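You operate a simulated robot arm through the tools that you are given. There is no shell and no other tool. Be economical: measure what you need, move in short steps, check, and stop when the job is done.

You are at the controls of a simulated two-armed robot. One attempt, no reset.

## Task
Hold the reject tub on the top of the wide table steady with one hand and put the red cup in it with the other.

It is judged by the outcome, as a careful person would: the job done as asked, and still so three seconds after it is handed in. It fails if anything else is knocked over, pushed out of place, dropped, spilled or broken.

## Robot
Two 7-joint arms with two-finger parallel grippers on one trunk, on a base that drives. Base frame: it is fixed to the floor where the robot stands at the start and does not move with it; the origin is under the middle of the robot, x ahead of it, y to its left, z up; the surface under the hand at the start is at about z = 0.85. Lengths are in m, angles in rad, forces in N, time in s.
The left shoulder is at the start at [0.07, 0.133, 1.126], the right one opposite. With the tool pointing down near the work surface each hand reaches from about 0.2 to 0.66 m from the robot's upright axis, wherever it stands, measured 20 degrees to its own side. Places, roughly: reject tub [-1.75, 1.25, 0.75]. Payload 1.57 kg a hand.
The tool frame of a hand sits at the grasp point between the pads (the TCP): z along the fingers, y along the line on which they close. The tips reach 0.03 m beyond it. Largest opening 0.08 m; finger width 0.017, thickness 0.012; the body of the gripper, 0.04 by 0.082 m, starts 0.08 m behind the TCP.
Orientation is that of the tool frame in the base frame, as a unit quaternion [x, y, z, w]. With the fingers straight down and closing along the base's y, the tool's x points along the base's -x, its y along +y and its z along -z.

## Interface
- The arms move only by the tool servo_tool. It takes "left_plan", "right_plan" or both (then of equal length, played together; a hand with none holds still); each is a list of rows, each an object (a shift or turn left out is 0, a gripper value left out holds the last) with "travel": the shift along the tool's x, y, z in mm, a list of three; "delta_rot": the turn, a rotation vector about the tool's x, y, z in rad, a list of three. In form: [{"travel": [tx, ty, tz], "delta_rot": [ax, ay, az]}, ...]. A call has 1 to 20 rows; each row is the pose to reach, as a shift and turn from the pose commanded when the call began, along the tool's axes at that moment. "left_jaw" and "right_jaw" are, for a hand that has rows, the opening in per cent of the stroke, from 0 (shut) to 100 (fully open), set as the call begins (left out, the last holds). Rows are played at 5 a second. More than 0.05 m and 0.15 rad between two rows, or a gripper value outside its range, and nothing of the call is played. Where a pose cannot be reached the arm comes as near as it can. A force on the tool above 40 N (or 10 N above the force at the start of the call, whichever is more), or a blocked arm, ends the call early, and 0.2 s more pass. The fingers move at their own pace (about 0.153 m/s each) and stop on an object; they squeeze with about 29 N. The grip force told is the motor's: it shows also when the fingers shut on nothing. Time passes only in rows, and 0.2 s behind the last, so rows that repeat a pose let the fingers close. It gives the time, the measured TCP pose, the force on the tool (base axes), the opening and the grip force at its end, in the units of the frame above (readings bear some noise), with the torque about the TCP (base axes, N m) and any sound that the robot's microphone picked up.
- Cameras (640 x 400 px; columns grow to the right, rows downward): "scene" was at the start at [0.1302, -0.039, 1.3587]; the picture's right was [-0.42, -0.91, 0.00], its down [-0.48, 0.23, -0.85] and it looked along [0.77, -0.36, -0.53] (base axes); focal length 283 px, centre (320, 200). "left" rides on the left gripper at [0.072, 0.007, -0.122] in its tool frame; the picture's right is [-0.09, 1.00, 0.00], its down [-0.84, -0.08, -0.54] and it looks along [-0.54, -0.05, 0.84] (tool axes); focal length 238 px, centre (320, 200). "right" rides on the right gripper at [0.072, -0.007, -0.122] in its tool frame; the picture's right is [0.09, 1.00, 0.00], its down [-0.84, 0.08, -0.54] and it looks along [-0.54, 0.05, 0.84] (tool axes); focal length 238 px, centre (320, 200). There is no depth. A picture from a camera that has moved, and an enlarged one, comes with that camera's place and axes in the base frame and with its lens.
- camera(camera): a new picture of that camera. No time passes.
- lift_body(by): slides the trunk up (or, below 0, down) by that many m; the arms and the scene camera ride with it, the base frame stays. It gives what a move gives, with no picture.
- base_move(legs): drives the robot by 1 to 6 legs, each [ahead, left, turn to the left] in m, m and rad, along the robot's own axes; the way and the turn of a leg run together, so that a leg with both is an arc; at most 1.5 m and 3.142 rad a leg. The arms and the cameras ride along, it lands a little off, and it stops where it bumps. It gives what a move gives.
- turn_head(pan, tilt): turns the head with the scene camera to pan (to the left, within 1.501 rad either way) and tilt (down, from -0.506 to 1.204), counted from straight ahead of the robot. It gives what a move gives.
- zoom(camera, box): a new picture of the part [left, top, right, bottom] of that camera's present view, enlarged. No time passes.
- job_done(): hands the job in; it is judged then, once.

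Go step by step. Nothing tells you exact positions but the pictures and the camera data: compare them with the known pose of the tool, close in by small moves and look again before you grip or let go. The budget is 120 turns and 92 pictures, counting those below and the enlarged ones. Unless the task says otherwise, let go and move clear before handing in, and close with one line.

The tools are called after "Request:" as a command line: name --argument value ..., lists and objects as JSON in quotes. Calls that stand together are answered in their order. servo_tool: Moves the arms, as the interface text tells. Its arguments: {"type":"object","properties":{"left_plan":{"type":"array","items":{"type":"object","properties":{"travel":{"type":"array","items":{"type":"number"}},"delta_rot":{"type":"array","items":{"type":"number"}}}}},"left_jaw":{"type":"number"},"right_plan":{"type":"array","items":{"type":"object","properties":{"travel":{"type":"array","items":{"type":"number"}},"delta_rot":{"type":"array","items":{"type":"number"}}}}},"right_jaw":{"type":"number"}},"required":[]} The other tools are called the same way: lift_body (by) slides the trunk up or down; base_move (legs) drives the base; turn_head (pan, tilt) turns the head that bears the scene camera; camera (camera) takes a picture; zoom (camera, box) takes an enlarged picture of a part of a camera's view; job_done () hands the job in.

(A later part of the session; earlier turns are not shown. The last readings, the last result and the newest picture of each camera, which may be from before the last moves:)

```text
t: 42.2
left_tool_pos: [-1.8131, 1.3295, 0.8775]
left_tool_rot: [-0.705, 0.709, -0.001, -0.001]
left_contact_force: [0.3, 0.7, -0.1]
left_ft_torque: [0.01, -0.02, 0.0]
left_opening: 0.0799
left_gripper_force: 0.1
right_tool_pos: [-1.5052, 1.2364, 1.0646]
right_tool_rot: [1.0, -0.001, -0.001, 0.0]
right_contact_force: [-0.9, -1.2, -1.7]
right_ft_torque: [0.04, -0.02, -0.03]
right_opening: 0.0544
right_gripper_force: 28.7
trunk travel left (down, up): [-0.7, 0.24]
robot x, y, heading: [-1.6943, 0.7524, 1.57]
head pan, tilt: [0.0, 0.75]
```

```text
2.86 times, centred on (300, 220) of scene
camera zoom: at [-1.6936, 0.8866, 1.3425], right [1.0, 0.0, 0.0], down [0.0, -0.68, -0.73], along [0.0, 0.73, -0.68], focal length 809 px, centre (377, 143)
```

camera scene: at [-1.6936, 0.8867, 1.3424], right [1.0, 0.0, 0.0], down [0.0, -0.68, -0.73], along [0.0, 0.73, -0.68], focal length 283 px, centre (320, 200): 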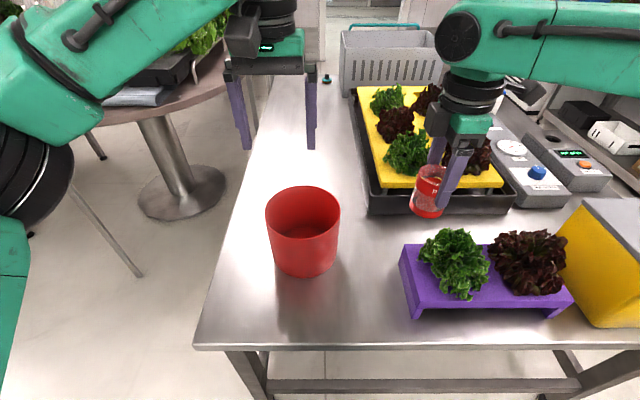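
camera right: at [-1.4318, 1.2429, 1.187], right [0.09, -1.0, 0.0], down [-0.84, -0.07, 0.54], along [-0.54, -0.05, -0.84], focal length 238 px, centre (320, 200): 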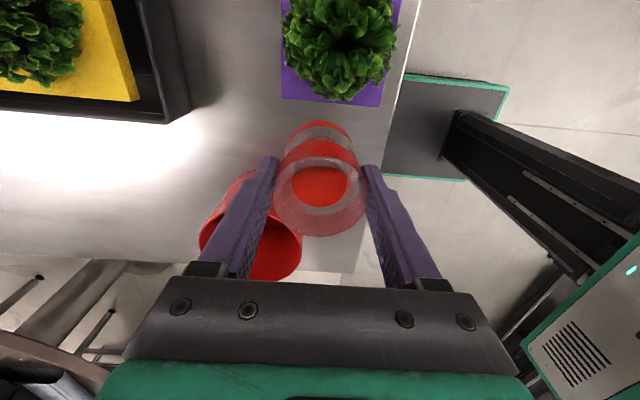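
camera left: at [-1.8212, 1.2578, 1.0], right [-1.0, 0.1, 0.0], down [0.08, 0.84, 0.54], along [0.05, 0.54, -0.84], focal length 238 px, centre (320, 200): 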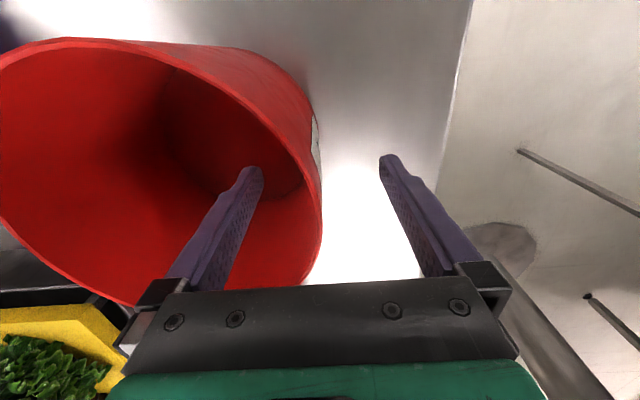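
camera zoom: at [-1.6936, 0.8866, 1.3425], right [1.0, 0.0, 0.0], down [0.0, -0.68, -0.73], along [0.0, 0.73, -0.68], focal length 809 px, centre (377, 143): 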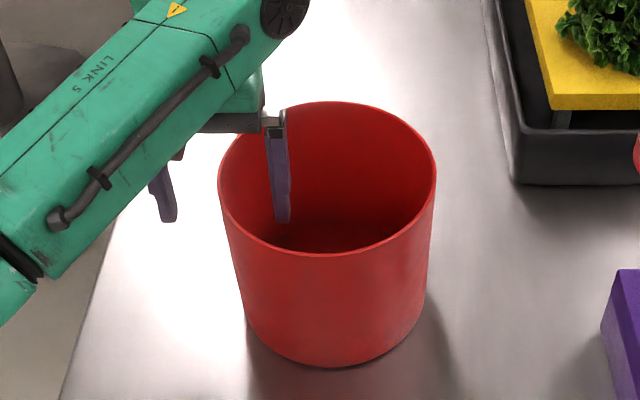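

Still centred. I'll close the left hand on the tub wall.

Request:
servo_tool --left_plan '[{"travel": [0, 0, 0]}, {"travel": [0, 0, 0]}, {"travel": [0, 0, 0]}, {"travel": [0, 0, 0]}]' --left_jaw 0

Request:
camera --camera "left"

Request:
camera --camera "scene"

```text
t: 43.2
left_tool_pos: [-1.8122, 1.3283, 0.8788]
left_tool_rot: [-0.705, 0.709, -0.001, 0.0]
left_contact_force: [0.6, -1.7, 7.0]
left_ft_torque: [0.19, -1.29, -0.28]
left_opening: 0.0042
left_gripper_force: 25.0
right_tool_pos: [-1.505, 1.2344, 1.0651]
right_tool_rot: [1.0, -0.001, -0.001, -0.001]
right_contact_force: [-0.7, 0.3, -0.8]
right_ft_torque: [-0.03, 0.01, -0.02]
right_opening: 0.0545
right_gripper_force: 28.7
trunk travel left (down, up): [-0.7, 0.24]
robot x, y, heading: [-1.6916, 0.7503, 1.565]
head pan, tilt: [0.0, 0.75]
```

```text
54 pictures are left
camera left: at [-1.8209, 1.2567, 1.0013], right [-1.0, 0.1, 0.0], down [0.08, 0.84, 0.54], along [0.05, 0.54, -0.84], focal length 238 px, centre (320, 200)
```

left: 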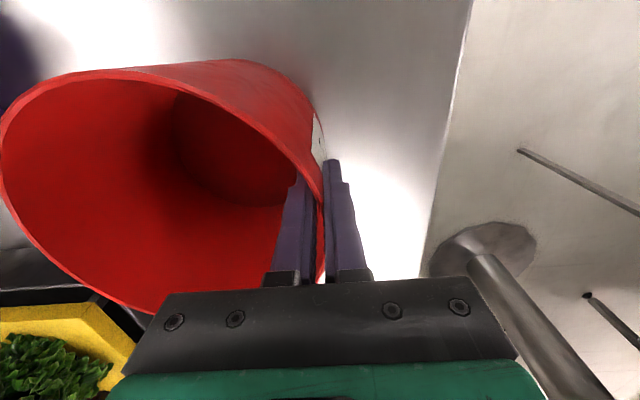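

```text
53 pictures are left
camera scene: at [-1.6935, 0.8849, 1.3427], right [1.0, 0.0, 0.0], down [0.0, -0.68, -0.73], along [0.0, 0.73, -0.68], focal length 283 px, centre (320, 200)
```

scene: 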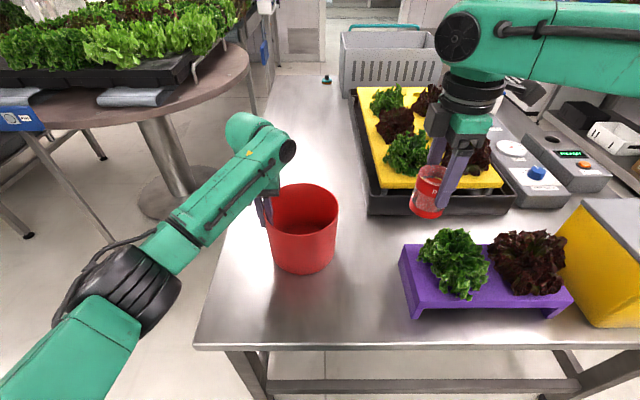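

The grip holds with a 4 mm wall, but the tub seems to have tipped slightly. I'll look closer.

Request:
zoom --camera "scene" --box '[240, 170, 368, 290]'

Request:
camera --camera "right"

```text
3.33 times, centred on (304, 230) of scene
camera zoom: at [-1.6935, 0.8849, 1.3427], right [1.0, 0.0, 0.0], down [0.0, -0.68, -0.73], along [0.0, 0.73, -0.68], focal length 944 px, centre (373, 100)
```

zoom: 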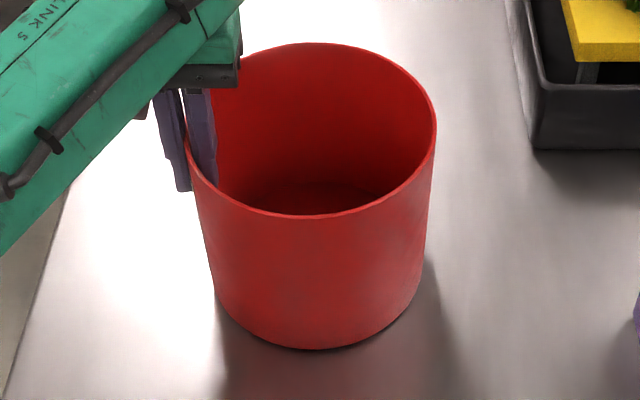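

```text
51 pictures are left
camera right: at [-1.4317, 1.2413, 1.1878], right [0.09, -1.0, 0.0], down [-0.84, -0.07, 0.54], along [-0.54, -0.05, -0.84], focal length 238 px, centre (320, 200)
```

right: 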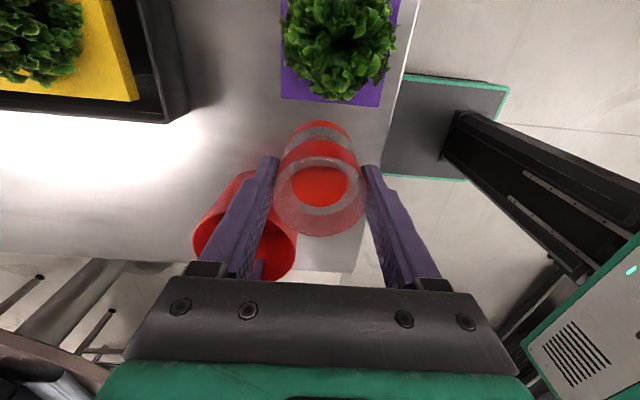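

The tub slid about 8 mm back and its left edge is slightly lifted, because my vertical pads straightened the tapered wall (torque -1.29 about y). I'll ease it flat with a tiny tilt of the left hand and a small lowering.

Request:
servo_tool --left_plan '[{"travel": [0, 0, 0], "delta_rot": [0.01, 0, 0]}, {"travel": [0, 0, 1], "delta_rot": [0.02, 0, 0]}, {"travel": [0, 0, 2], "delta_rot": [0.02, 0, 0]}, {"travel": [0, 0, 2], "delta_rot": [0.02, 0, 0]}]'

Request:
camera --camera "left"

Request:
zoom --camera "scene" --box '[240, 170, 368, 290]'

```text
t: 44.2
left_tool_pos: [-1.8124, 1.3271, 0.8783]
left_tool_rot: [-0.704, 0.71, -0.007, 0.008]
left_contact_force: [-1.8, -3.6, 11.1]
left_ft_torque: [0.7, -0.62, -0.16]
left_opening: 0.0036
left_gripper_force: 24.5
right_tool_pos: [-1.5051, 1.2337, 1.0663]
right_tool_rot: [1.0, -0.002, 0.0, -0.001]
right_contact_force: [0.3, -1.0, -0.4]
right_ft_torque: [0.02, -0.03, 0.0]
right_opening: 0.0546
right_gripper_force: 28.6
trunk travel left (down, up): [-0.7, 0.24]
robot x, y, heading: [-1.6929, 0.7543, 1.566]
head pan, tilt: [0.0, 0.75]
```

```text
50 pictures are left
camera left: at [-1.8229, 1.2563, 0.9996], right [-1.0, 0.1, -0.02], down [0.07, 0.84, 0.55], along [0.07, 0.54, -0.84], focal length 238 px, centre (320, 200)
```

left: 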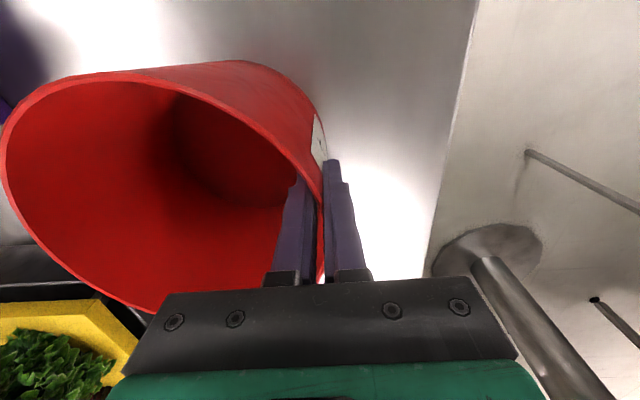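

```text
3.33 times, centred on (304, 230) of scene
camera zoom: at [-1.6939, 0.8835, 1.3429], right [1.0, 0.0, 0.0], down [0.0, -0.68, -0.73], along [0.0, 0.73, -0.68], focal length 944 px, centre (373, 100)
```

zoom: 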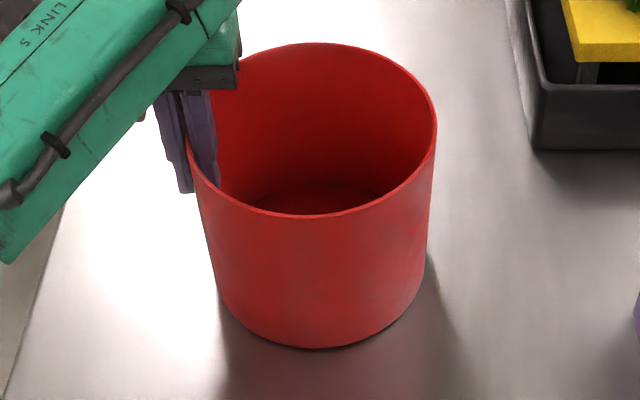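

The left–right tilt is relieved. The torque about x now says the far base edge carries the load, so I'll add a small pitch correction.

Request:
servo_tool --left_plan '[{"travel": [0, 0, 0], "delta_rot": [0.005, -0.015, 0]}, {"travel": [0, 0, 0], "delta_rot": [0.01, -0.03, 0]}, {"travel": [0, 0, 0], "delta_rot": [0.01, -0.04, 0]}, {"travel": [0, 0, 0], "delta_rot": [0.01, -0.04, 0]}]'

Request:
zoom --camera "scene" --box '[240, 170, 368, 290]'

```text
t: 45.2
left_tool_pos: [-1.8137, 1.3273, 0.8758]
left_tool_rot: [-0.706, 0.708, 0.004, 0.025]
left_contact_force: [-2.6, -3.3, 10.3]
left_ft_torque: [-0.65, 0.36, -0.14]
left_opening: 0.0035
left_gripper_force: 24.0
right_tool_pos: [-1.5048, 1.2335, 1.0655]
right_tool_rot: [1.0, -0.002, 0.0, -0.001]
right_contact_force: [0.2, 0.2, -0.7]
right_ft_torque: [0.01, 0.01, -0.02]
right_opening: 0.0544
right_gripper_force: 29.4
trunk travel left (down, up): [-0.7, 0.24]
robot x, y, heading: [-1.6944, 0.7544, 1.569]
head pan, tilt: [0.0, 0.75]
```

```text
3.33 times, centred on (304, 230) of scene
camera zoom: at [-1.6938, 0.8843, 1.3427], right [1.0, 0.0, 0.0], down [0.0, -0.68, -0.73], along [0.0, 0.73, -0.68], focal length 944 px, centre (373, 100)
```

zoom: 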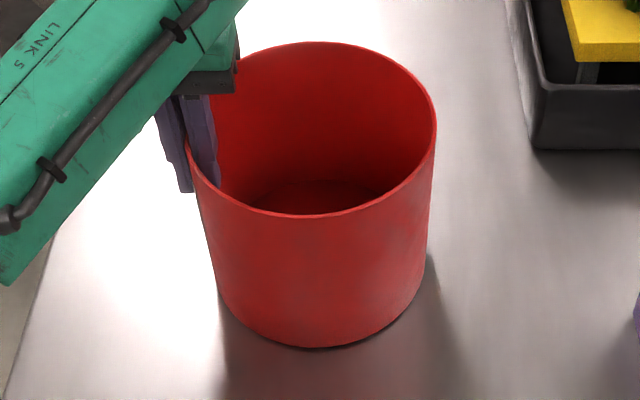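

The signs flipped, so halfway is flat; I'll set that on the left. The tub centre is now about (-1.735, 1.343), so in the same call I'll carry the cup level to above (-1.700, 1.343).

Request:
servo_tool --left_plan '[{"travel": [0, 0, 0], "delta_rot": [-0.003, 0.01, 0]}, {"travel": [0, 0, -0.5], "delta_rot": [-0.005, 0.02, 0]}, {"travel": [0, 0, -0.5], "delta_rot": [-0.005, 0.02, 0]}, {"travel": [0, 0, -0.5], "delta_rot": [-0.005, 0.02, 0]}, {"travel": [0, 0, -0.5], "delta_rot": [-0.005, 0.02, 0]}, {"travel": [0, 0, -0.5], "delta_rot": [-0.005, 0.02, 0]}, {"travel": [0, 0, -0.5], "delta_rot": [-0.005, 0.02, 0]}, {"travel": [0, 0, -0.5], "delta_rot": [-0.005, 0.02, 0]}, {"travel": [0, 0, -0.5], "delta_rot": [-0.005, 0.02, 0]}, {"travel": [0, 0, -0.5], "delta_rot": [-0.005, 0.02, 0]}, {"travel": [0, 0, -0.5], "delta_rot": [-0.005, 0.02, 0]}, {"travel": [0, 0, -0.5], "delta_rot": [-0.005, 0.02, 0]}, {"travel": [0, 0, -0.5], "delta_rot": [-0.005, 0.02, 0]}, {"travel": [0, 0, -0.5], "delta_rot": [-0.005, 0.02, 0]}, {"travel": [0, 0, -0.5], "delta_rot": [-0.005, 0.02, 0]}, {"travel": [0, 0, -0.5], "delta_rot": [-0.005, 0.02, 0]}, {"travel": [0, 0, -0.5], "delta_rot": [-0.005, 0.02, 0]}, {"travel": [0, 0, -0.5], "delta_rot": [-0.005, 0.02, 0]}]' --right_plan '[{"travel": [-3, -2, 0]}, {"travel": [-9, -5, 0]}, {"travel": [-18, -10, 0]}, {"travel": [-31, -17, 0]}, {"travel": [-45, -25, 0]}, {"travel": [-59, -33, 0]}, {"travel": [-73, -41, 0]}, {"travel": [-87, -49, 0]}, {"travel": [-101, -57, 0]}, {"travel": [-115, -65, 0]}, {"travel": [-129, -73, 0]}, {"travel": [-143, -81, 0]}, {"travel": [-157, -89, 0]}, {"travel": [-171, -97, 0]}, {"travel": [-183, -103, 0]}, {"travel": [-191, -107, 0]}, {"travel": [-195, -109, 0]}, {"travel": [-195, -109, 0]}]'

Request:
camera --camera "scene"

Request:
camera --camera "right"

Request:
camera --camera "left"

```text
t: 49.0
left_tool_pos: [-1.8122, 1.3305, 0.876]
left_tool_rot: [-0.705, 0.709, -0.002, 0.015]
left_contact_force: [1.4, -1.1, 3.3]
left_ft_torque: [0.22, -0.22, -0.17]
left_opening: 0.0032
left_gripper_force: 24.4
right_tool_pos: [-1.5864, 1.2383, 1.0442]
right_tool_rot: [1.0, -0.002, -0.001, 0.0]
right_contact_force: [0.0, 0.0, -0.8]
right_ft_torque: [-0.04, 0.01, 0.01]
right_opening: 0.0544
right_gripper_force: 29.0
right hand out of reach, approached as far as the arm can: row 6, 7, 8, 9, 10, 11, 12, 13, 14, 15, 16, 17, 18
trunk travel left (down, up): [-0.7, 0.24]
robot x, y, heading: [-1.6948, 0.7546, 1.57]
head pan, tilt: [0.0, 0.75]
```

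```text
47 pictures are left
camera scene: at [-1.6931, 0.8857, 1.3426], right [1.0, 0.0, 0.0], down [0.0, -0.68, -0.73], along [0.0, 0.73, -0.68], focal length 283 px, centre (320, 200)
```

scene: 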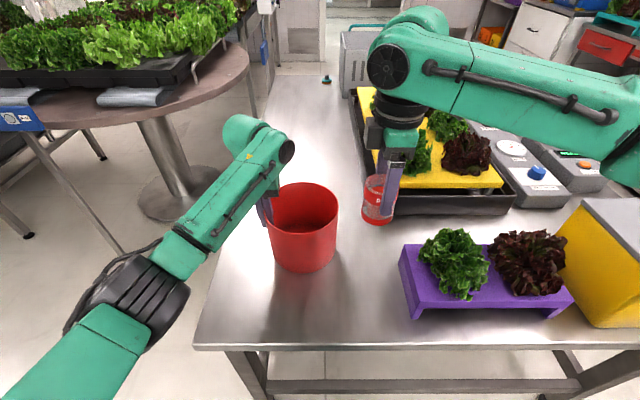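

```text
46 pictures are left
camera right: at [-1.5128, 1.246, 1.1658], right [0.09, -1.0, 0.0], down [-0.84, -0.07, 0.54], along [-0.54, -0.05, -0.84], focal length 238 px, centre (320, 200)
```

right: 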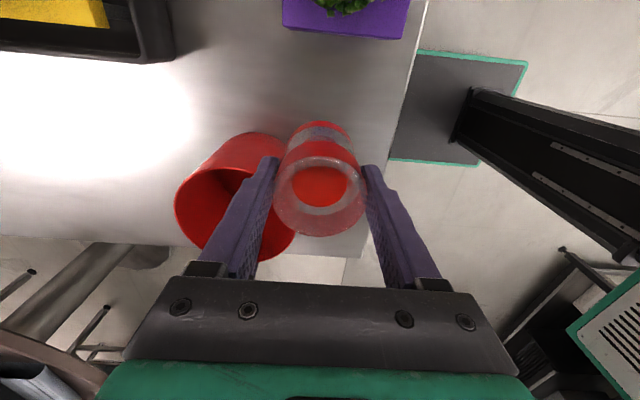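

```text
45 pictures are left
camera left: at [-1.8226, 1.256, 0.9974], right [-0.99, 0.1, -0.02], down [0.07, 0.83, 0.56], along [0.07, 0.56, -0.83], focal length 238 px, centre (320, 200)
```

left: 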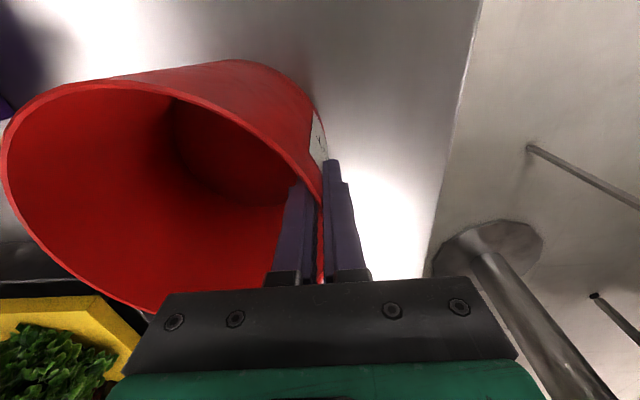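

The tub now sits flat and steady in the left hand. The right hand ran out of reach in this wrist orientation at (-1.586, 1.238, 1.044), so I'll rotate it back to its natural orientation about the cup axis and see whether that frees reach.

Request:
servo_tool --right_plan '[{"delta_rot": [0, 0, 0.1]}, {"delta_rot": [0, 0, 0.2]}, {"delta_rot": [0, 0, 0.3]}, {"delta_rot": [0, 0, 0.4]}, {"delta_rot": [0, 0, 0.5]}, {"delta_rot": [0, 0, 0.6]}, {"delta_rot": [0, 0, 0.7]}, {"delta_rot": [0, 0, 0.8]}]'

Request:
camera --camera "scene"

```text
t: 50.8
left_tool_pos: [-1.812, 1.3304, 0.8762]
left_tool_rot: [-0.705, 0.709, -0.002, 0.014]
left_contact_force: [1.9, -1.1, 3.6]
left_ft_torque: [0.14, -0.17, -0.13]
left_opening: 0.0033
left_gripper_force: 23.7
right_tool_pos: [-1.5891, 1.2371, 1.0406]
right_tool_rot: [0.92, -0.391, -0.002, -0.001]
right_contact_force: [0.1, -0.1, -1.4]
right_ft_torque: [0.02, -0.01, -0.02]
right_opening: 0.0545
right_gripper_force: 29.1
trunk travel left (down, up): [-0.7, 0.24]
robot x, y, heading: [-1.6927, 0.7563, 1.57]
head pan, tilt: [0.0, 0.75]
```

```text
44 pictures are left
camera scene: at [-1.6932, 0.8859, 1.3426], right [1.0, 0.0, 0.0], down [0.0, -0.68, -0.73], along [0.0, 0.73, -0.68], focal length 283 px, centre (320, 200)
```

scene: 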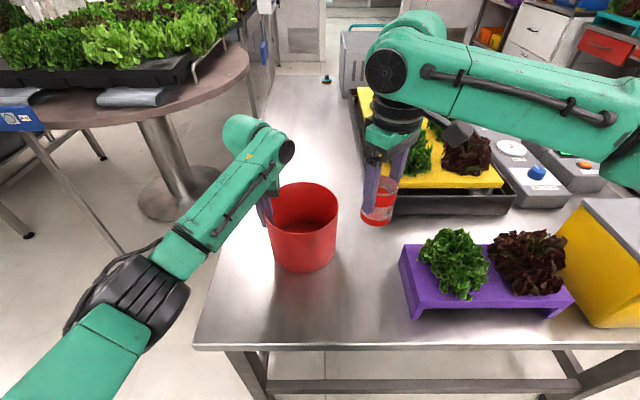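

Rotation is possible. I'll finish it to the natural orientation.

Request:
servo_tool --right_plan '[{"delta_rot": [0, 0, 0.1]}, {"delta_rot": [0, 0, 0.2]}, {"delta_rot": [0, 0, 0.3]}, {"delta_rot": [0, 0, 0.4]}, {"delta_rot": [0, 0, 0.5]}, {"delta_rot": [0, 0, 0.6]}, {"delta_rot": [0, 0, 0.7]}, {"delta_rot": [0, 0, 0.767]}]'

```text
t: 52.6
left_tool_pos: [-1.8114, 1.3299, 0.8759]
left_tool_rot: [-0.705, 0.709, -0.001, 0.016]
left_contact_force: [2.6, -1.1, 3.3]
left_ft_torque: [0.17, -0.12, -0.12]
left_opening: 0.0031
left_gripper_force: 23.3
right_tool_pos: [-1.5894, 1.2369, 1.0401]
right_tool_rot: [-0.707, 0.707, 0.002, 0.0]
right_contact_force: [0.1, 0.7, -1.1]
right_ft_torque: [-0.02, -0.01, 0.01]
right_opening: 0.0545
right_gripper_force: 28.7
trunk travel left (down, up): [-0.7, 0.24]
robot x, y, heading: [-1.6923, 0.7543, 1.568]
head pan, tilt: [0.0, 0.75]
```

Now I'll try carrying it toward (-1.708, 1.343) in this orientation.

Request:
servo_tool --right_plan '[{"travel": [-3, 4, 0]}, {"travel": [-10, 11, 0]}, {"travel": [-20, 22, 0]}, {"travel": [-31, 35, 0]}, {"travel": [-42, 47, 0]}, {"travel": [-53, 60, 0]}, {"travel": [-64, 72, 0]}, {"travel": [-75, 84, 0]}, {"travel": [-86, 97, 0]}, {"travel": [-96, 108, 0]}, {"travel": [-103, 116, 0]}, {"travel": [-106, 119, 0]}, {"travel": [-106, 119, 0]}]'

Request:
camera --camera "scene"

```text
t: 55.4
left_tool_pos: [-1.8127, 1.3297, 0.8763]
left_tool_rot: [-0.705, 0.709, -0.001, 0.015]
left_contact_force: [1.7, -1.1, 2.2]
left_ft_torque: [0.16, -0.09, -0.12]
left_opening: 0.0028
left_gripper_force: 24.6
right_tool_pos: [-1.5908, 1.2372, 1.0269]
right_tool_rot: [-0.707, 0.707, 0.002, 0.0]
right_contact_force: [-0.2, 0.2, -1.1]
right_ft_torque: [-0.01, -0.03, -0.01]
right_opening: 0.0544
right_gripper_force: 29.0
right hand out of reach, approached as far as the arm can: row 1, 2, 3, 4, 5, 6, 7, 8, 9, 10, 11, 12, 13
trunk travel left (down, up): [-0.7, 0.24]
robot x, y, heading: [-1.6956, 0.7569, 1.569]
head pan, tilt: [0.0, 0.75]
```

```text
43 pictures are left
camera scene: at [-1.6932, 0.8861, 1.3426], right [1.0, 0.0, 0.0], down [0.0, -0.68, -0.73], along [0.0, 0.73, -0.68], focal length 283 px, centre (320, 200)
```

scene: 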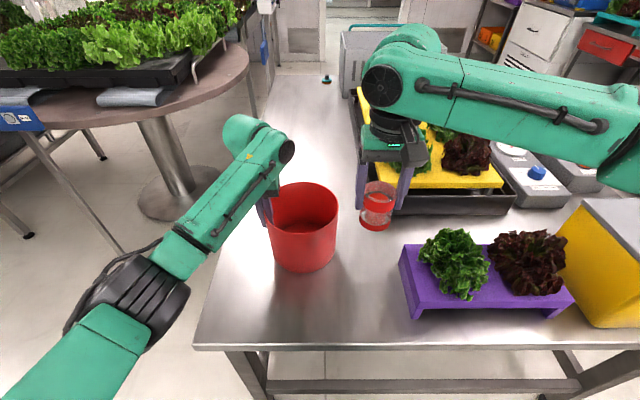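

The right arm is at full stretch because the hand is high relative to the shoulder and the tub lies across the centreline. I'll release the tub gently, lift the left hand clear, then raise the trunk and shift the base closer and to the left.

Request:
servo_tool --left_plan '[{"travel": [0, 0, 0]}, {"travel": [0, 0, 0]}, {"travel": [0, 0, 0]}, {"travel": [0, 0, 0]}, {"travel": [0, 0, -25]}, {"travel": [0, 0, -60]}, {"travel": [0, 0, -95]}, {"travel": [0, 0, -120]}]' --left_jaw 100

Request:
lift_body --by 0.1

Request:
camera --camera "scene"

```text
t: 57.2
left_tool_pos: [-1.8156, 1.3272, 0.9958]
left_tool_rot: [-0.706, 0.708, -0.003, 0.016]
left_contact_force: [-0.1, -0.6, 0.4]
left_ft_torque: [0.02, -0.01, -0.02]
left_opening: 0.08
left_gripper_force: 0.0
right_tool_pos: [-1.5917, 1.2372, 1.0284]
right_tool_rot: [0.707, -0.707, 0.0, 0.001]
right_contact_force: [0.3, 0.1, -1.4]
right_ft_torque: [0.02, 0.0, 0.04]
right_opening: 0.0545
right_gripper_force: 29.2
trunk travel left (down, up): [-0.7, 0.24]
robot x, y, heading: [-1.6943, 0.754, 1.572]
head pan, tilt: [0.0, 0.75]
```

```text
t: 58.5
left_tool_pos: [-1.8144, 1.3278, 1.096]
left_tool_rot: [-0.705, 0.709, -0.003, 0.015]
left_contact_force: [-0.2, 0.2, 0.3]
left_ft_torque: [0.02, 0.02, -0.02]
left_opening: 0.08
left_gripper_force: 0.0
right_tool_pos: [-1.5918, 1.2373, 1.127]
right_tool_rot: [-0.707, 0.707, 0.001, -0.001]
right_contact_force: [-0.2, -0.5, -1.0]
right_ft_torque: [-0.04, 0.01, 0.02]
right_opening: 0.0544
right_gripper_force: 29.3
trunk travel left (down, up): [-0.8, 0.14]
robot x, y, heading: [-1.6965, 0.7565, 1.569]
head pan, tilt: [0.0, 0.75]
```

```text
42 pictures are left
camera scene: at [-1.6936, 0.8871, 1.4424], right [1.0, 0.0, 0.0], down [0.0, -0.68, -0.73], along [0.0, 0.73, -0.68], focal length 283 px, centre (320, 200)
```

scene: 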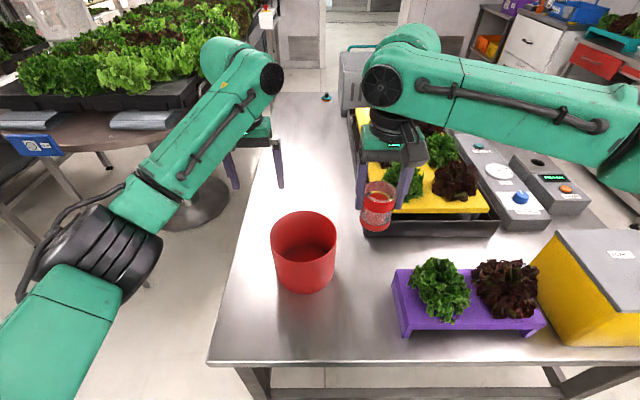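

The tub is standing undisturbed. I'll shift the base left 0.07 and ahead 0.05, then look.

Request:
base_move --legs '[[0.05, 0.07, 0]]'

Request:
zoom --camera "scene" --box '[260, 160, 420, 300]'

Request:
zoom --camera "left" --box '[140, 20, 380, 230]'

```text
t: 59.6
left_tool_pos: [-1.8796, 1.3755, 1.0976]
left_tool_rot: [-0.705, 0.709, -0.001, 0.016]
left_contact_force: [-0.2, -0.4, 0.6]
left_ft_torque: [-0.02, 0.0, -0.01]
left_opening: 0.0802
left_gripper_force: 0.2
right_tool_pos: [-1.6546, 1.2845, 1.1286]
right_tool_rot: [-0.707, 0.708, 0.002, -0.001]
right_contact_force: [0.1, 0.3, -1.2]
right_ft_torque: [0.0, 0.05, -0.02]
right_opening: 0.0544
right_gripper_force: 29.2
trunk travel left (down, up): [-0.8, 0.14]
robot x, y, heading: [-1.7592, 0.8026, 1.561]
head pan, tilt: [0.0, 0.75]
```

```text
2.86 times, centred on (340, 230) of scene
camera zoom: at [-1.7572, 0.9334, 1.4428], right [1.0, -0.01, 0.0], down [-0.01, -0.68, -0.73], along [0.0, 0.73, -0.68], focal length 809 px, centre (263, 114)
```

zoom: 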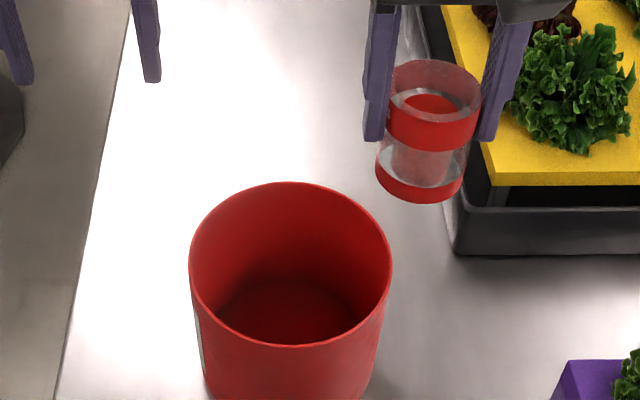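

```text
1.90 times, centred on (260, 125) of left
camera zoom: at [-1.8895, 1.3014, 1.2179], right [-0.99, 0.1, -0.02], down [0.07, 0.82, 0.56], along [0.07, 0.56, -0.83], focal length 454 px, centre (434, 343)
```

zoom: 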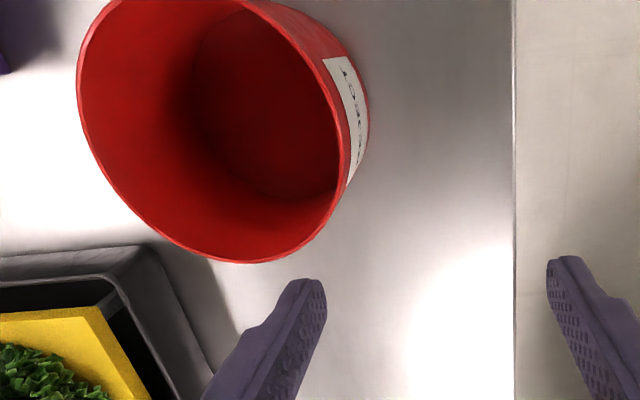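

I'll bring the left hand back over the left wall, above the rim at (-1.817, 1.345).

Request:
servo_tool --left_plan '[{"travel": [11, -20, 20]}, {"travel": [22, -40, 45]}, {"travel": [33, -60, 75]}, {"travel": [33, -60, 105]}, {"travel": [33, -60, 122]}, {"travel": [33, -60, 122]}]'

Request:
camera --camera "left"

Request:
zoom --camera "scene" --box '[240, 140, 400, 300]'

```text
t: 61.0
left_tool_pos: [-1.8182, 1.3457, 0.9747]
left_tool_rot: [-0.704, 0.71, -0.003, 0.015]
left_contact_force: [0.4, -0.1, 0.2]
left_ft_torque: [0.02, -0.02, -0.03]
left_opening: 0.0799
left_gripper_force: 0.0
right_tool_pos: [-1.6572, 1.2871, 1.1276]
right_tool_rot: [-0.706, 0.708, 0.0, 0.0]
right_contact_force: [0.6, 0.2, -1.6]
right_ft_torque: [0.02, 0.01, 0.0]
right_opening: 0.0543
right_gripper_force: 29.3
trunk travel left (down, up): [-0.8, 0.14]
robot x, y, heading: [-1.7589, 0.8034, 1.569]
head pan, tilt: [0.0, 0.75]
```

```text
39 pictures are left
camera left: at [-1.8291, 1.2716, 1.0958], right [-0.99, 0.1, -0.02], down [0.07, 0.83, 0.56], along [0.08, 0.55, -0.83], focal length 238 px, centre (320, 200)
```

left: 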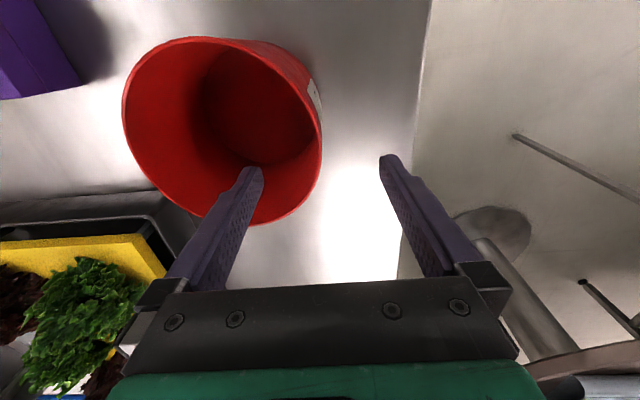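

```text
2.50 times, centred on (320, 220) of scene
camera zoom: at [-1.761, 0.9366, 1.4425], right [1.0, -0.01, 0.0], down [0.0, -0.68, -0.73], along [0.0, 0.73, -0.68], focal length 708 px, centre (320, 150)
```

zoom: 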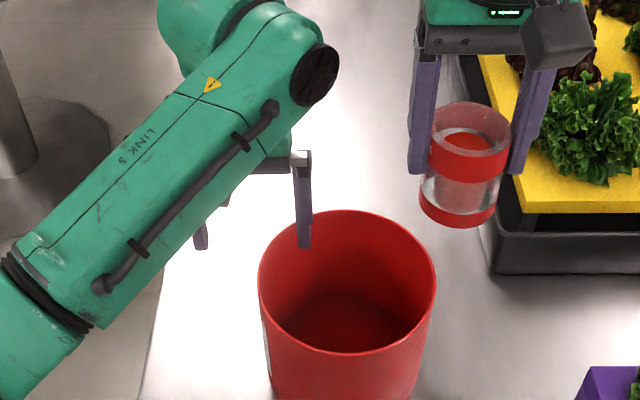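

Aligned. I'll lower to straddle the wall, then close.

Request:
servo_tool --left_plan '[{"travel": [0.5, 0.5, 25]}, {"travel": [1, 1, 50]}, {"travel": [1.5, 1.5, 75]}, {"travel": [2, 2, 97]}, {"travel": [2, 2, 97]}]'

Request:
camera --camera "left"

```text
t: 62.2
left_tool_pos: [-1.8182, 1.3467, 0.8781]
left_tool_rot: [-0.704, 0.71, -0.002, 0.016]
left_contact_force: [0.5, -0.4, 0.4]
left_ft_torque: [-0.01, 0.01, -0.02]
left_opening: 0.08
left_gripper_force: 0.0
right_tool_pos: [-1.6576, 1.2871, 1.1275]
right_tool_rot: [-0.707, 0.708, 0.0, -0.001]
right_contact_force: [0.2, 0.7, -0.6]
right_ft_torque: [-0.01, 0.02, 0.0]
right_opening: 0.0545
right_gripper_force: 28.8
trunk travel left (down, up): [-0.8, 0.14]
robot x, y, heading: [-1.7588, 0.8046, 1.566]
head pan, tilt: [0.0, 0.75]
```

```text
37 pictures are left
camera left: at [-1.8295, 1.2729, 0.999], right [-0.99, 0.1, -0.02], down [0.07, 0.83, 0.56], along [0.08, 0.55, -0.83], focal length 238 px, centre (320, 200)
```

left: 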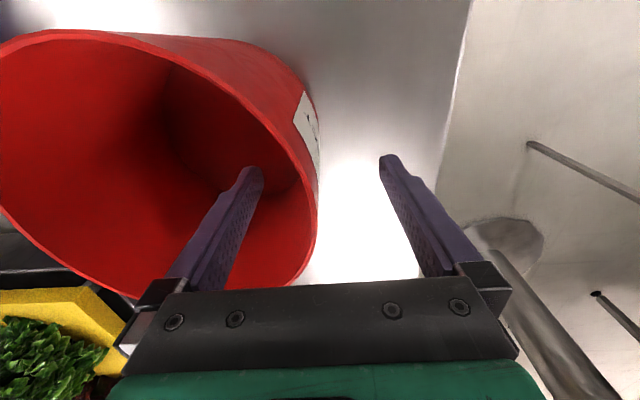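

The rim is about 2.5 mm to the right of centre, and compared with the settled grip image my hand is about 15 mm too far back. I'll correct both before closing so the tub doesn't slide.

Request:
servo_tool --left_plan '[{"travel": [7, -1, 0]}, {"travel": [15, -2, 0]}, {"travel": [15, -2, 0]}]'

Request:
camera --camera "left"

```text
t: 63.0
left_tool_pos: [-1.8163, 1.3303, 0.8772]
left_tool_rot: [-0.704, 0.71, -0.003, 0.015]
left_contact_force: [0.1, 0.3, 0.5]
left_ft_torque: [-0.02, 0.01, 0.02]
left_opening: 0.0798
left_gripper_force: 0.1
right_tool_pos: [-1.6581, 1.2881, 1.1276]
right_tool_rot: [-0.707, 0.707, 0.0, -0.001]
right_contact_force: [-1.2, -0.2, -1.1]
right_ft_torque: [0.0, -0.01, -0.01]
right_opening: 0.0543
right_gripper_force: 29.5
trunk travel left (down, up): [-0.8, 0.14]
robot x, y, heading: [-1.7586, 0.8029, 1.568]
head pan, tilt: [0.0, 0.75]
```

```text
36 pictures are left
camera left: at [-1.8274, 1.257, 0.9984], right [-0.99, 0.1, -0.02], down [0.07, 0.83, 0.56], along [0.07, 0.55, -0.83], focal length 238 px, centre (320, 200)
```

left: 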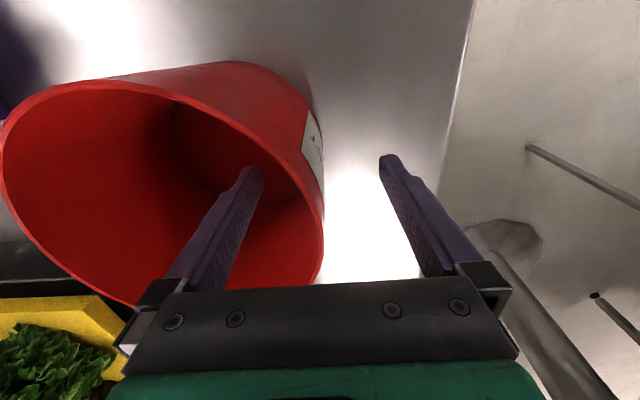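

Matches the settled geometry. I'll close on the wall.

Request:
servo_tool --left_plan '[{"travel": [0, 0, 0]}, {"travel": [0, 0, 0]}, {"travel": [0, 0, 0]}, {"travel": [0, 0, 0]}]' --left_jaw 0

Request:
zoom --camera "scene" --box '[240, 140, 400, 300]'

```text
t: 64.0
left_tool_pos: [-1.8158, 1.3314, 0.8775]
left_tool_rot: [-0.705, 0.709, -0.003, 0.015]
left_contact_force: [0.2, -0.4, -0.5]
left_ft_torque: [0.02, 0.06, 0.02]
left_opening: 0.0028
left_gripper_force: 23.5
right_tool_pos: [-1.6578, 1.2876, 1.1264]
right_tool_rot: [-0.707, 0.708, 0.0, -0.001]
right_contact_force: [0.1, 0.5, -1.7]
right_ft_torque: [-0.02, 0.01, -0.01]
right_opening: 0.0544
right_gripper_force: 28.7
trunk travel left (down, up): [-0.8, 0.14]
robot x, y, heading: [-1.7622, 0.805, 1.564]
head pan, tilt: [0.0, 0.75]
```

```text
2.50 times, centred on (320, 220) of scene
camera zoom: at [-1.7606, 0.9363, 1.4425], right [1.0, -0.01, 0.0], down [0.0, -0.68, -0.73], along [0.0, 0.73, -0.68], focal length 708 px, centre (320, 150)
```

zoom: 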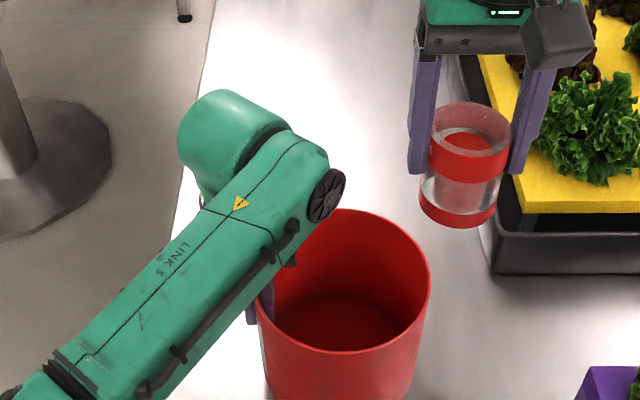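

The tub is now held with no side load and it's flat. Before bringing the cup in, I need the clearance between the two wrists, so I'll look from the right and left hands.

Request:
camera --camera "right"

Request:
camera --camera "scene"

```text
34 pictures are left
camera right: at [-1.6495, 1.2159, 1.2491], right [-1.0, -0.09, 0.0], down [-0.07, 0.84, 0.54], along [-0.05, 0.54, -0.84], focal length 238 px, centre (320, 200)
```

right: 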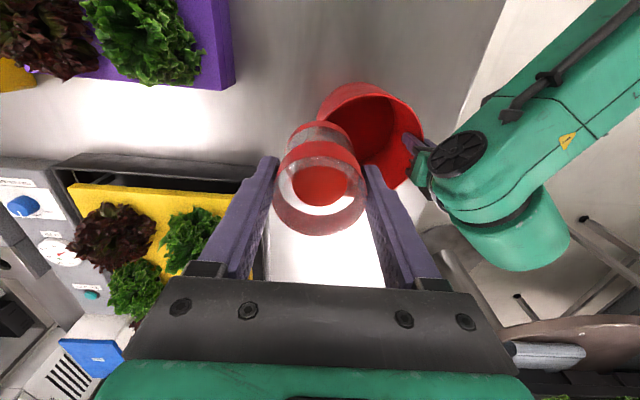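

```text
33 pictures are left
camera scene: at [-1.7606, 0.9363, 1.4425], right [1.0, -0.01, 0.0], down [0.0, -0.68, -0.73], along [0.0, 0.73, -0.68], focal length 283 px, centre (320, 200)
```

scene: 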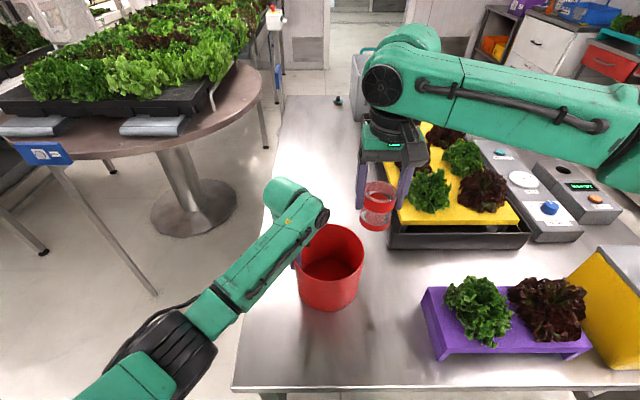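

With both hands upright, the wrist housings would clash: the left one reaches x = -1.744 at z = 1.08. Leaning the left hand toward me about its closing axis keeps the pads flush on the wall and clears the space, so I'll release, lift and pitch it about 0.7 rad.

Request:
servo_tool --left_plan '[{"travel": [0, 0, 0]}, {"travel": [0, 0, 0]}, {"travel": [0, 0, 0]}, {"travel": [0, 0, 0]}, {"travel": [0, 0, -30]}, {"travel": [0, 0, -65]}, {"travel": [0, 0, -100]}, {"travel": [0, 0, -120]}, {"travel": [0, 0, -120], "delta_rot": [0, -0.14, 0]}, {"travel": [0, 0, -120], "delta_rot": [0, -0.28, 0]}, {"travel": [0, 0, -120], "delta_rot": [0, -0.42, 0]}, {"travel": [0, 0, -120], "delta_rot": [0, -0.56, 0]}, {"travel": [0, 0, -120], "delta_rot": [0, -0.68, 0]}, {"travel": [0, 0, -120], "delta_rot": [0, -0.68, 0]}]' --left_jaw 100

Request:
camera --camera "scene"

Request:
camera --camera "left"

```text
t: 67.0
left_tool_pos: [-1.8185, 1.328, 0.9968]
left_tool_rot: [0.666, -0.663, -0.233, -0.25]
left_contact_force: [0.0, -0.9, -0.3]
left_ft_torque: [-0.03, -0.02, 0.02]
left_opening: 0.0799
left_gripper_force: 0.0
right_tool_pos: [-1.657, 1.2873, 1.127]
right_tool_rot: [-0.707, 0.708, 0.0, -0.001]
right_contact_force: [-0.4, -0.5, -1.1]
right_ft_torque: [0.02, -0.01, 0.04]
right_opening: 0.0542
right_gripper_force: 29.2
trunk travel left (down, up): [-0.8, 0.14]
robot x, y, heading: [-1.7637, 0.8048, 1.564]
head pan, tilt: [0.0, 0.75]
```

```text
32 pictures are left
camera scene: at [-1.7607, 0.9367, 1.4425], right [1.0, -0.01, 0.0], down [0.0, -0.68, -0.73], along [0.0, 0.73, -0.68], focal length 283 px, centre (320, 200)
```

scene: 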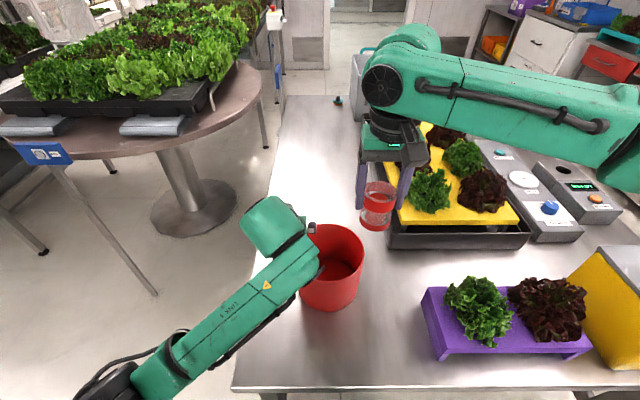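

```text
31 pictures are left
camera left: at [-1.8284, 1.1962, 1.0443], right [-1.0, 0.08, 0.03], down [0.06, 0.29, 0.96], along [0.07, 0.95, -0.29], focal length 238 px, centre (320, 200)
```

left: 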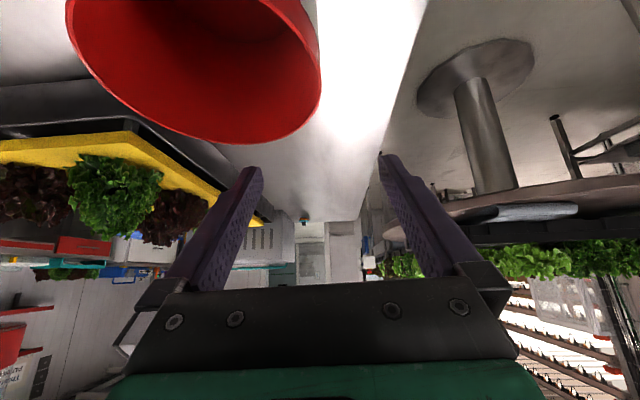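

The wrist is clear now, leaning toward me. I'll lower straight down so the fingers straddle the left wall again.

Request:
servo_tool --left_plan '[{"travel": [18, 0, 23]}, {"travel": [37, 0, 46]}, {"travel": [56, 0, 70]}, {"travel": [75, 0, 94]}, {"travel": [75, 0, 94]}]'

Request:
camera --camera "left"

Request:
camera --camera "right"

Request:
camera --camera "scene"

```text
t: 68.2
left_tool_pos: [-1.8181, 1.3332, 0.8769]
left_tool_rot: [0.665, -0.664, -0.232, -0.251]
left_contact_force: [0.7, 0.2, 0.4]
left_ft_torque: [-0.03, -0.04, 0.0]
left_opening: 0.0802
left_gripper_force: 0.0
right_tool_pos: [-1.658, 1.2866, 1.1282]
right_tool_rot: [-0.706, 0.708, 0.0, 0.0]
right_contact_force: [0.1, -0.2, -0.8]
right_ft_torque: [0.0, 0.01, -0.03]
right_opening: 0.0545
right_gripper_force: 29.0
trunk travel left (down, up): [-0.8, 0.14]
robot x, y, heading: [-1.7562, 0.8025, 1.564]
head pan, tilt: [0.0, 0.75]
```

```text
30 pictures are left
camera left: at [-1.8279, 1.2001, 0.9241], right [-1.0, 0.08, 0.03], down [0.06, 0.29, 0.95], along [0.06, 0.95, -0.3], focal length 238 px, centre (320, 200)
```

left: 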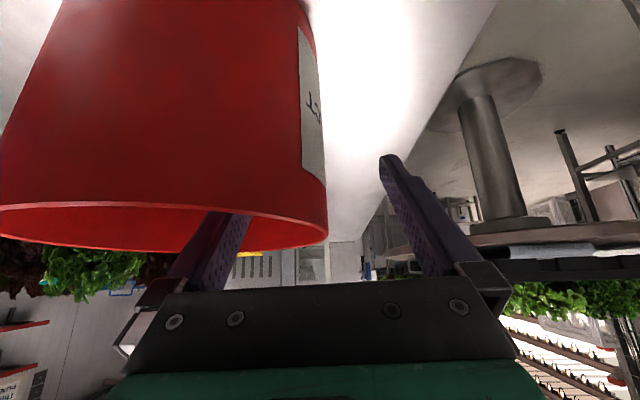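

```text
29 pictures are left
camera right: at [-1.6497, 1.2159, 1.2491], right [-1.0, -0.09, 0.0], down [-0.07, 0.84, 0.54], along [-0.05, 0.54, -0.84], focal length 238 px, centre (320, 200)
```

right: 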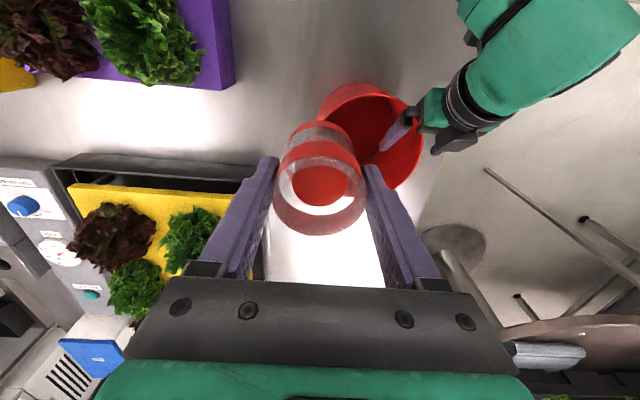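

```text
28 pictures are left
camera scene: at [-1.7608, 0.9363, 1.4425], right [1.0, -0.01, 0.0], down [0.0, -0.68, -0.73], along [0.0, 0.73, -0.68], focal length 283 px, centre (320, 200)
```

scene: 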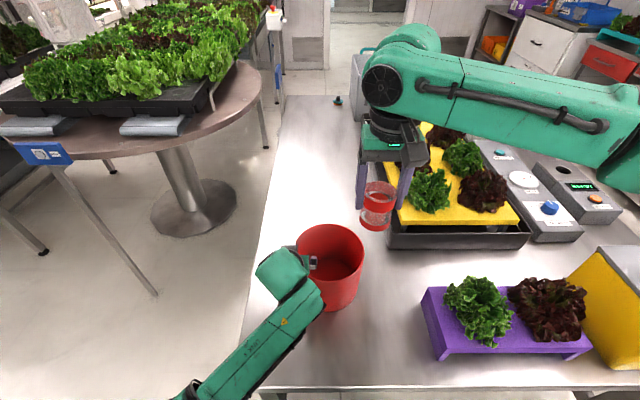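

The left arm is now well out of the way, and the wall is about 1–2 mm off the finger midline. I'll nudge and close.

Request:
servo_tool --left_plan '[{"travel": [0, 1.5, 0]}, {"travel": [0, 1.5, 0]}]'

Request:
servo_tool --left_plan '[{"travel": [0, 0, 0]}, {"travel": [0, 0, 0]}, {"travel": [0, 0, 0]}, {"travel": [0, 0, 0]}]' --left_jaw 0

Request:
zoom --camera "scene" --box '[250, 200, 400, 320]'

Request:
camera --camera "left"

```text
t: 68.8
left_tool_pos: [-1.8188, 1.3331, 0.8759]
left_tool_rot: [0.665, -0.664, -0.232, -0.251]
left_contact_force: [0.1, -0.4, -0.1]
left_ft_torque: [-0.01, 0.01, -0.02]
left_opening: 0.0799
left_gripper_force: 0.1
right_tool_pos: [-1.6588, 1.287, 1.1262]
right_tool_rot: [-0.707, 0.708, 0.0, 0.0]
right_contact_force: [0.4, -0.1, -1.2]
right_ft_torque: [-0.03, -0.03, -0.01]
right_opening: 0.0545
right_gripper_force: 29.0
trunk travel left (down, up): [-0.8, 0.14]
robot x, y, heading: [-1.7605, 0.8072, 1.564]
head pan, tilt: [0.0, 0.75]
```

```text
t: 69.8
left_tool_pos: [-1.8174, 1.3325, 0.8783]
left_tool_rot: [0.665, -0.664, -0.233, -0.251]
left_contact_force: [0.2, -1.3, 3.5]
left_ft_torque: [-0.47, -0.22, -0.08]
left_opening: 0.0105
left_gripper_force: 28.4
right_tool_pos: [-1.6588, 1.2867, 1.1274]
right_tool_rot: [-0.706, 0.708, 0.0, -0.001]
right_contact_force: [-0.6, 0.0, -1.6]
right_ft_torque: [-0.02, 0.03, -0.02]
right_opening: 0.0545
right_gripper_force: 29.4
trunk travel left (down, up): [-0.8, 0.14]
robot x, y, heading: [-1.7645, 0.805, 1.559]
head pan, tilt: [0.0, 0.75]
```

```text
3.33 times, centred on (325, 260) of scene
camera zoom: at [-1.7608, 0.9356, 1.4426], right [1.0, -0.01, 0.0], down [0.0, -0.68, -0.73], along [0.0, 0.73, -0.68], focal length 944 px, centre (303, 0)
```

zoom: 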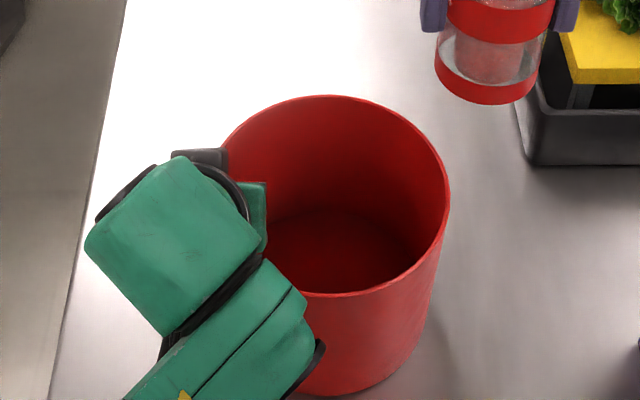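

```text
26 pictures are left
camera left: at [-1.8284, 1.1996, 0.9247], right [-1.0, 0.08, 0.03], down [0.06, 0.29, 0.95], along [0.06, 0.95, -0.29], focal length 238 px, centre (320, 200)
```

left: 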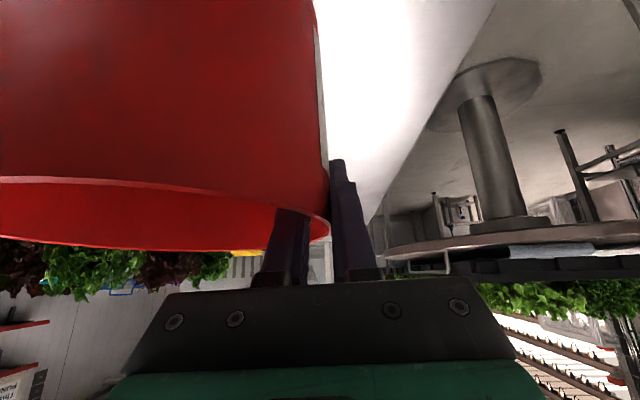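

The tub is held firmly (28 N) and stands flat. Next I'll carry the cup over the tub centre, about (-1.722, 1.328), still high, and check.

Request:
servo_tool --right_plan '[{"travel": [-3, 4, 0]}, {"travel": [-8, 12, 0]}, {"travel": [-15, 22, 0]}, {"travel": [-22, 33, 0]}, {"travel": [-29, 44, 0]}, {"travel": [-35, 54, 0]}, {"travel": [-39, 61, 0]}, {"travel": [-41, 63, 0]}, {"travel": [-41, 63, 0]}]'

Request:
camera --camera "right"

Request:
camera --camera "scene"

```text
t: 71.8
left_tool_pos: [-1.8201, 1.3339, 0.8766]
left_tool_rot: [0.665, -0.663, -0.233, -0.251]
left_contact_force: [-1.0, 0.5, 4.1]
left_ft_torque: [-0.42, -0.14, 0.01]
left_opening: 0.0104
left_gripper_force: 28.4
right_tool_pos: [-1.6621, 1.2823, 1.123]
right_tool_rot: [-0.706, 0.708, 0.002, 0.0]
right_contact_force: [-0.4, -0.8, -1.0]
right_ft_torque: [0.02, 0.05, 0.02]
right_opening: 0.0544
right_gripper_force: 29.2
right hand out of reach, approached as far as the arm can: row 1, 2, 3, 4, 5, 6, 7, 8, 9
trunk travel left (down, up): [-0.8, 0.14]
robot x, y, heading: [-1.7612, 0.8029, 1.569]
head pan, tilt: [0.0, 0.75]
```

```text
25 pictures are left
camera right: at [-1.6548, 1.2109, 1.2455], right [-1.0, -0.09, 0.0], down [-0.07, 0.84, 0.54], along [-0.05, 0.54, -0.84], focal length 238 px, centre (320, 200)
```

right: 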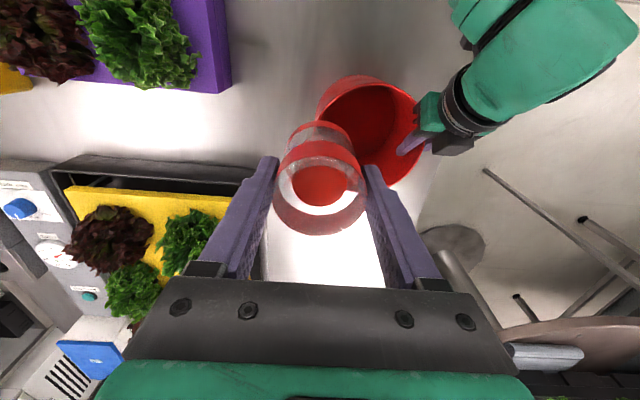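

```text
24 pictures are left
camera scene: at [-1.7609, 0.9358, 1.4426], right [1.0, -0.01, 0.0], down [0.0, -0.68, -0.73], along [0.0, 0.73, -0.68], focal length 283 px, centre (320, 200)
```

scene: 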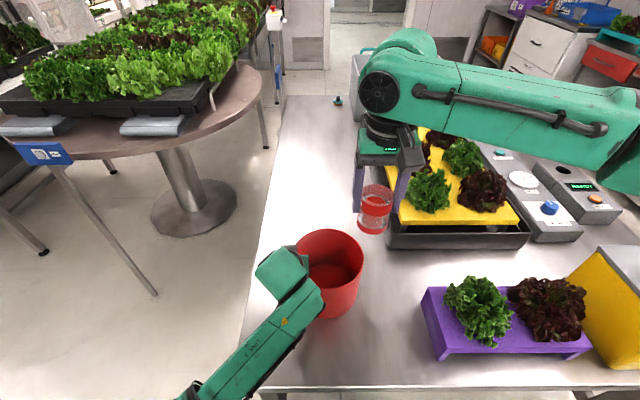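

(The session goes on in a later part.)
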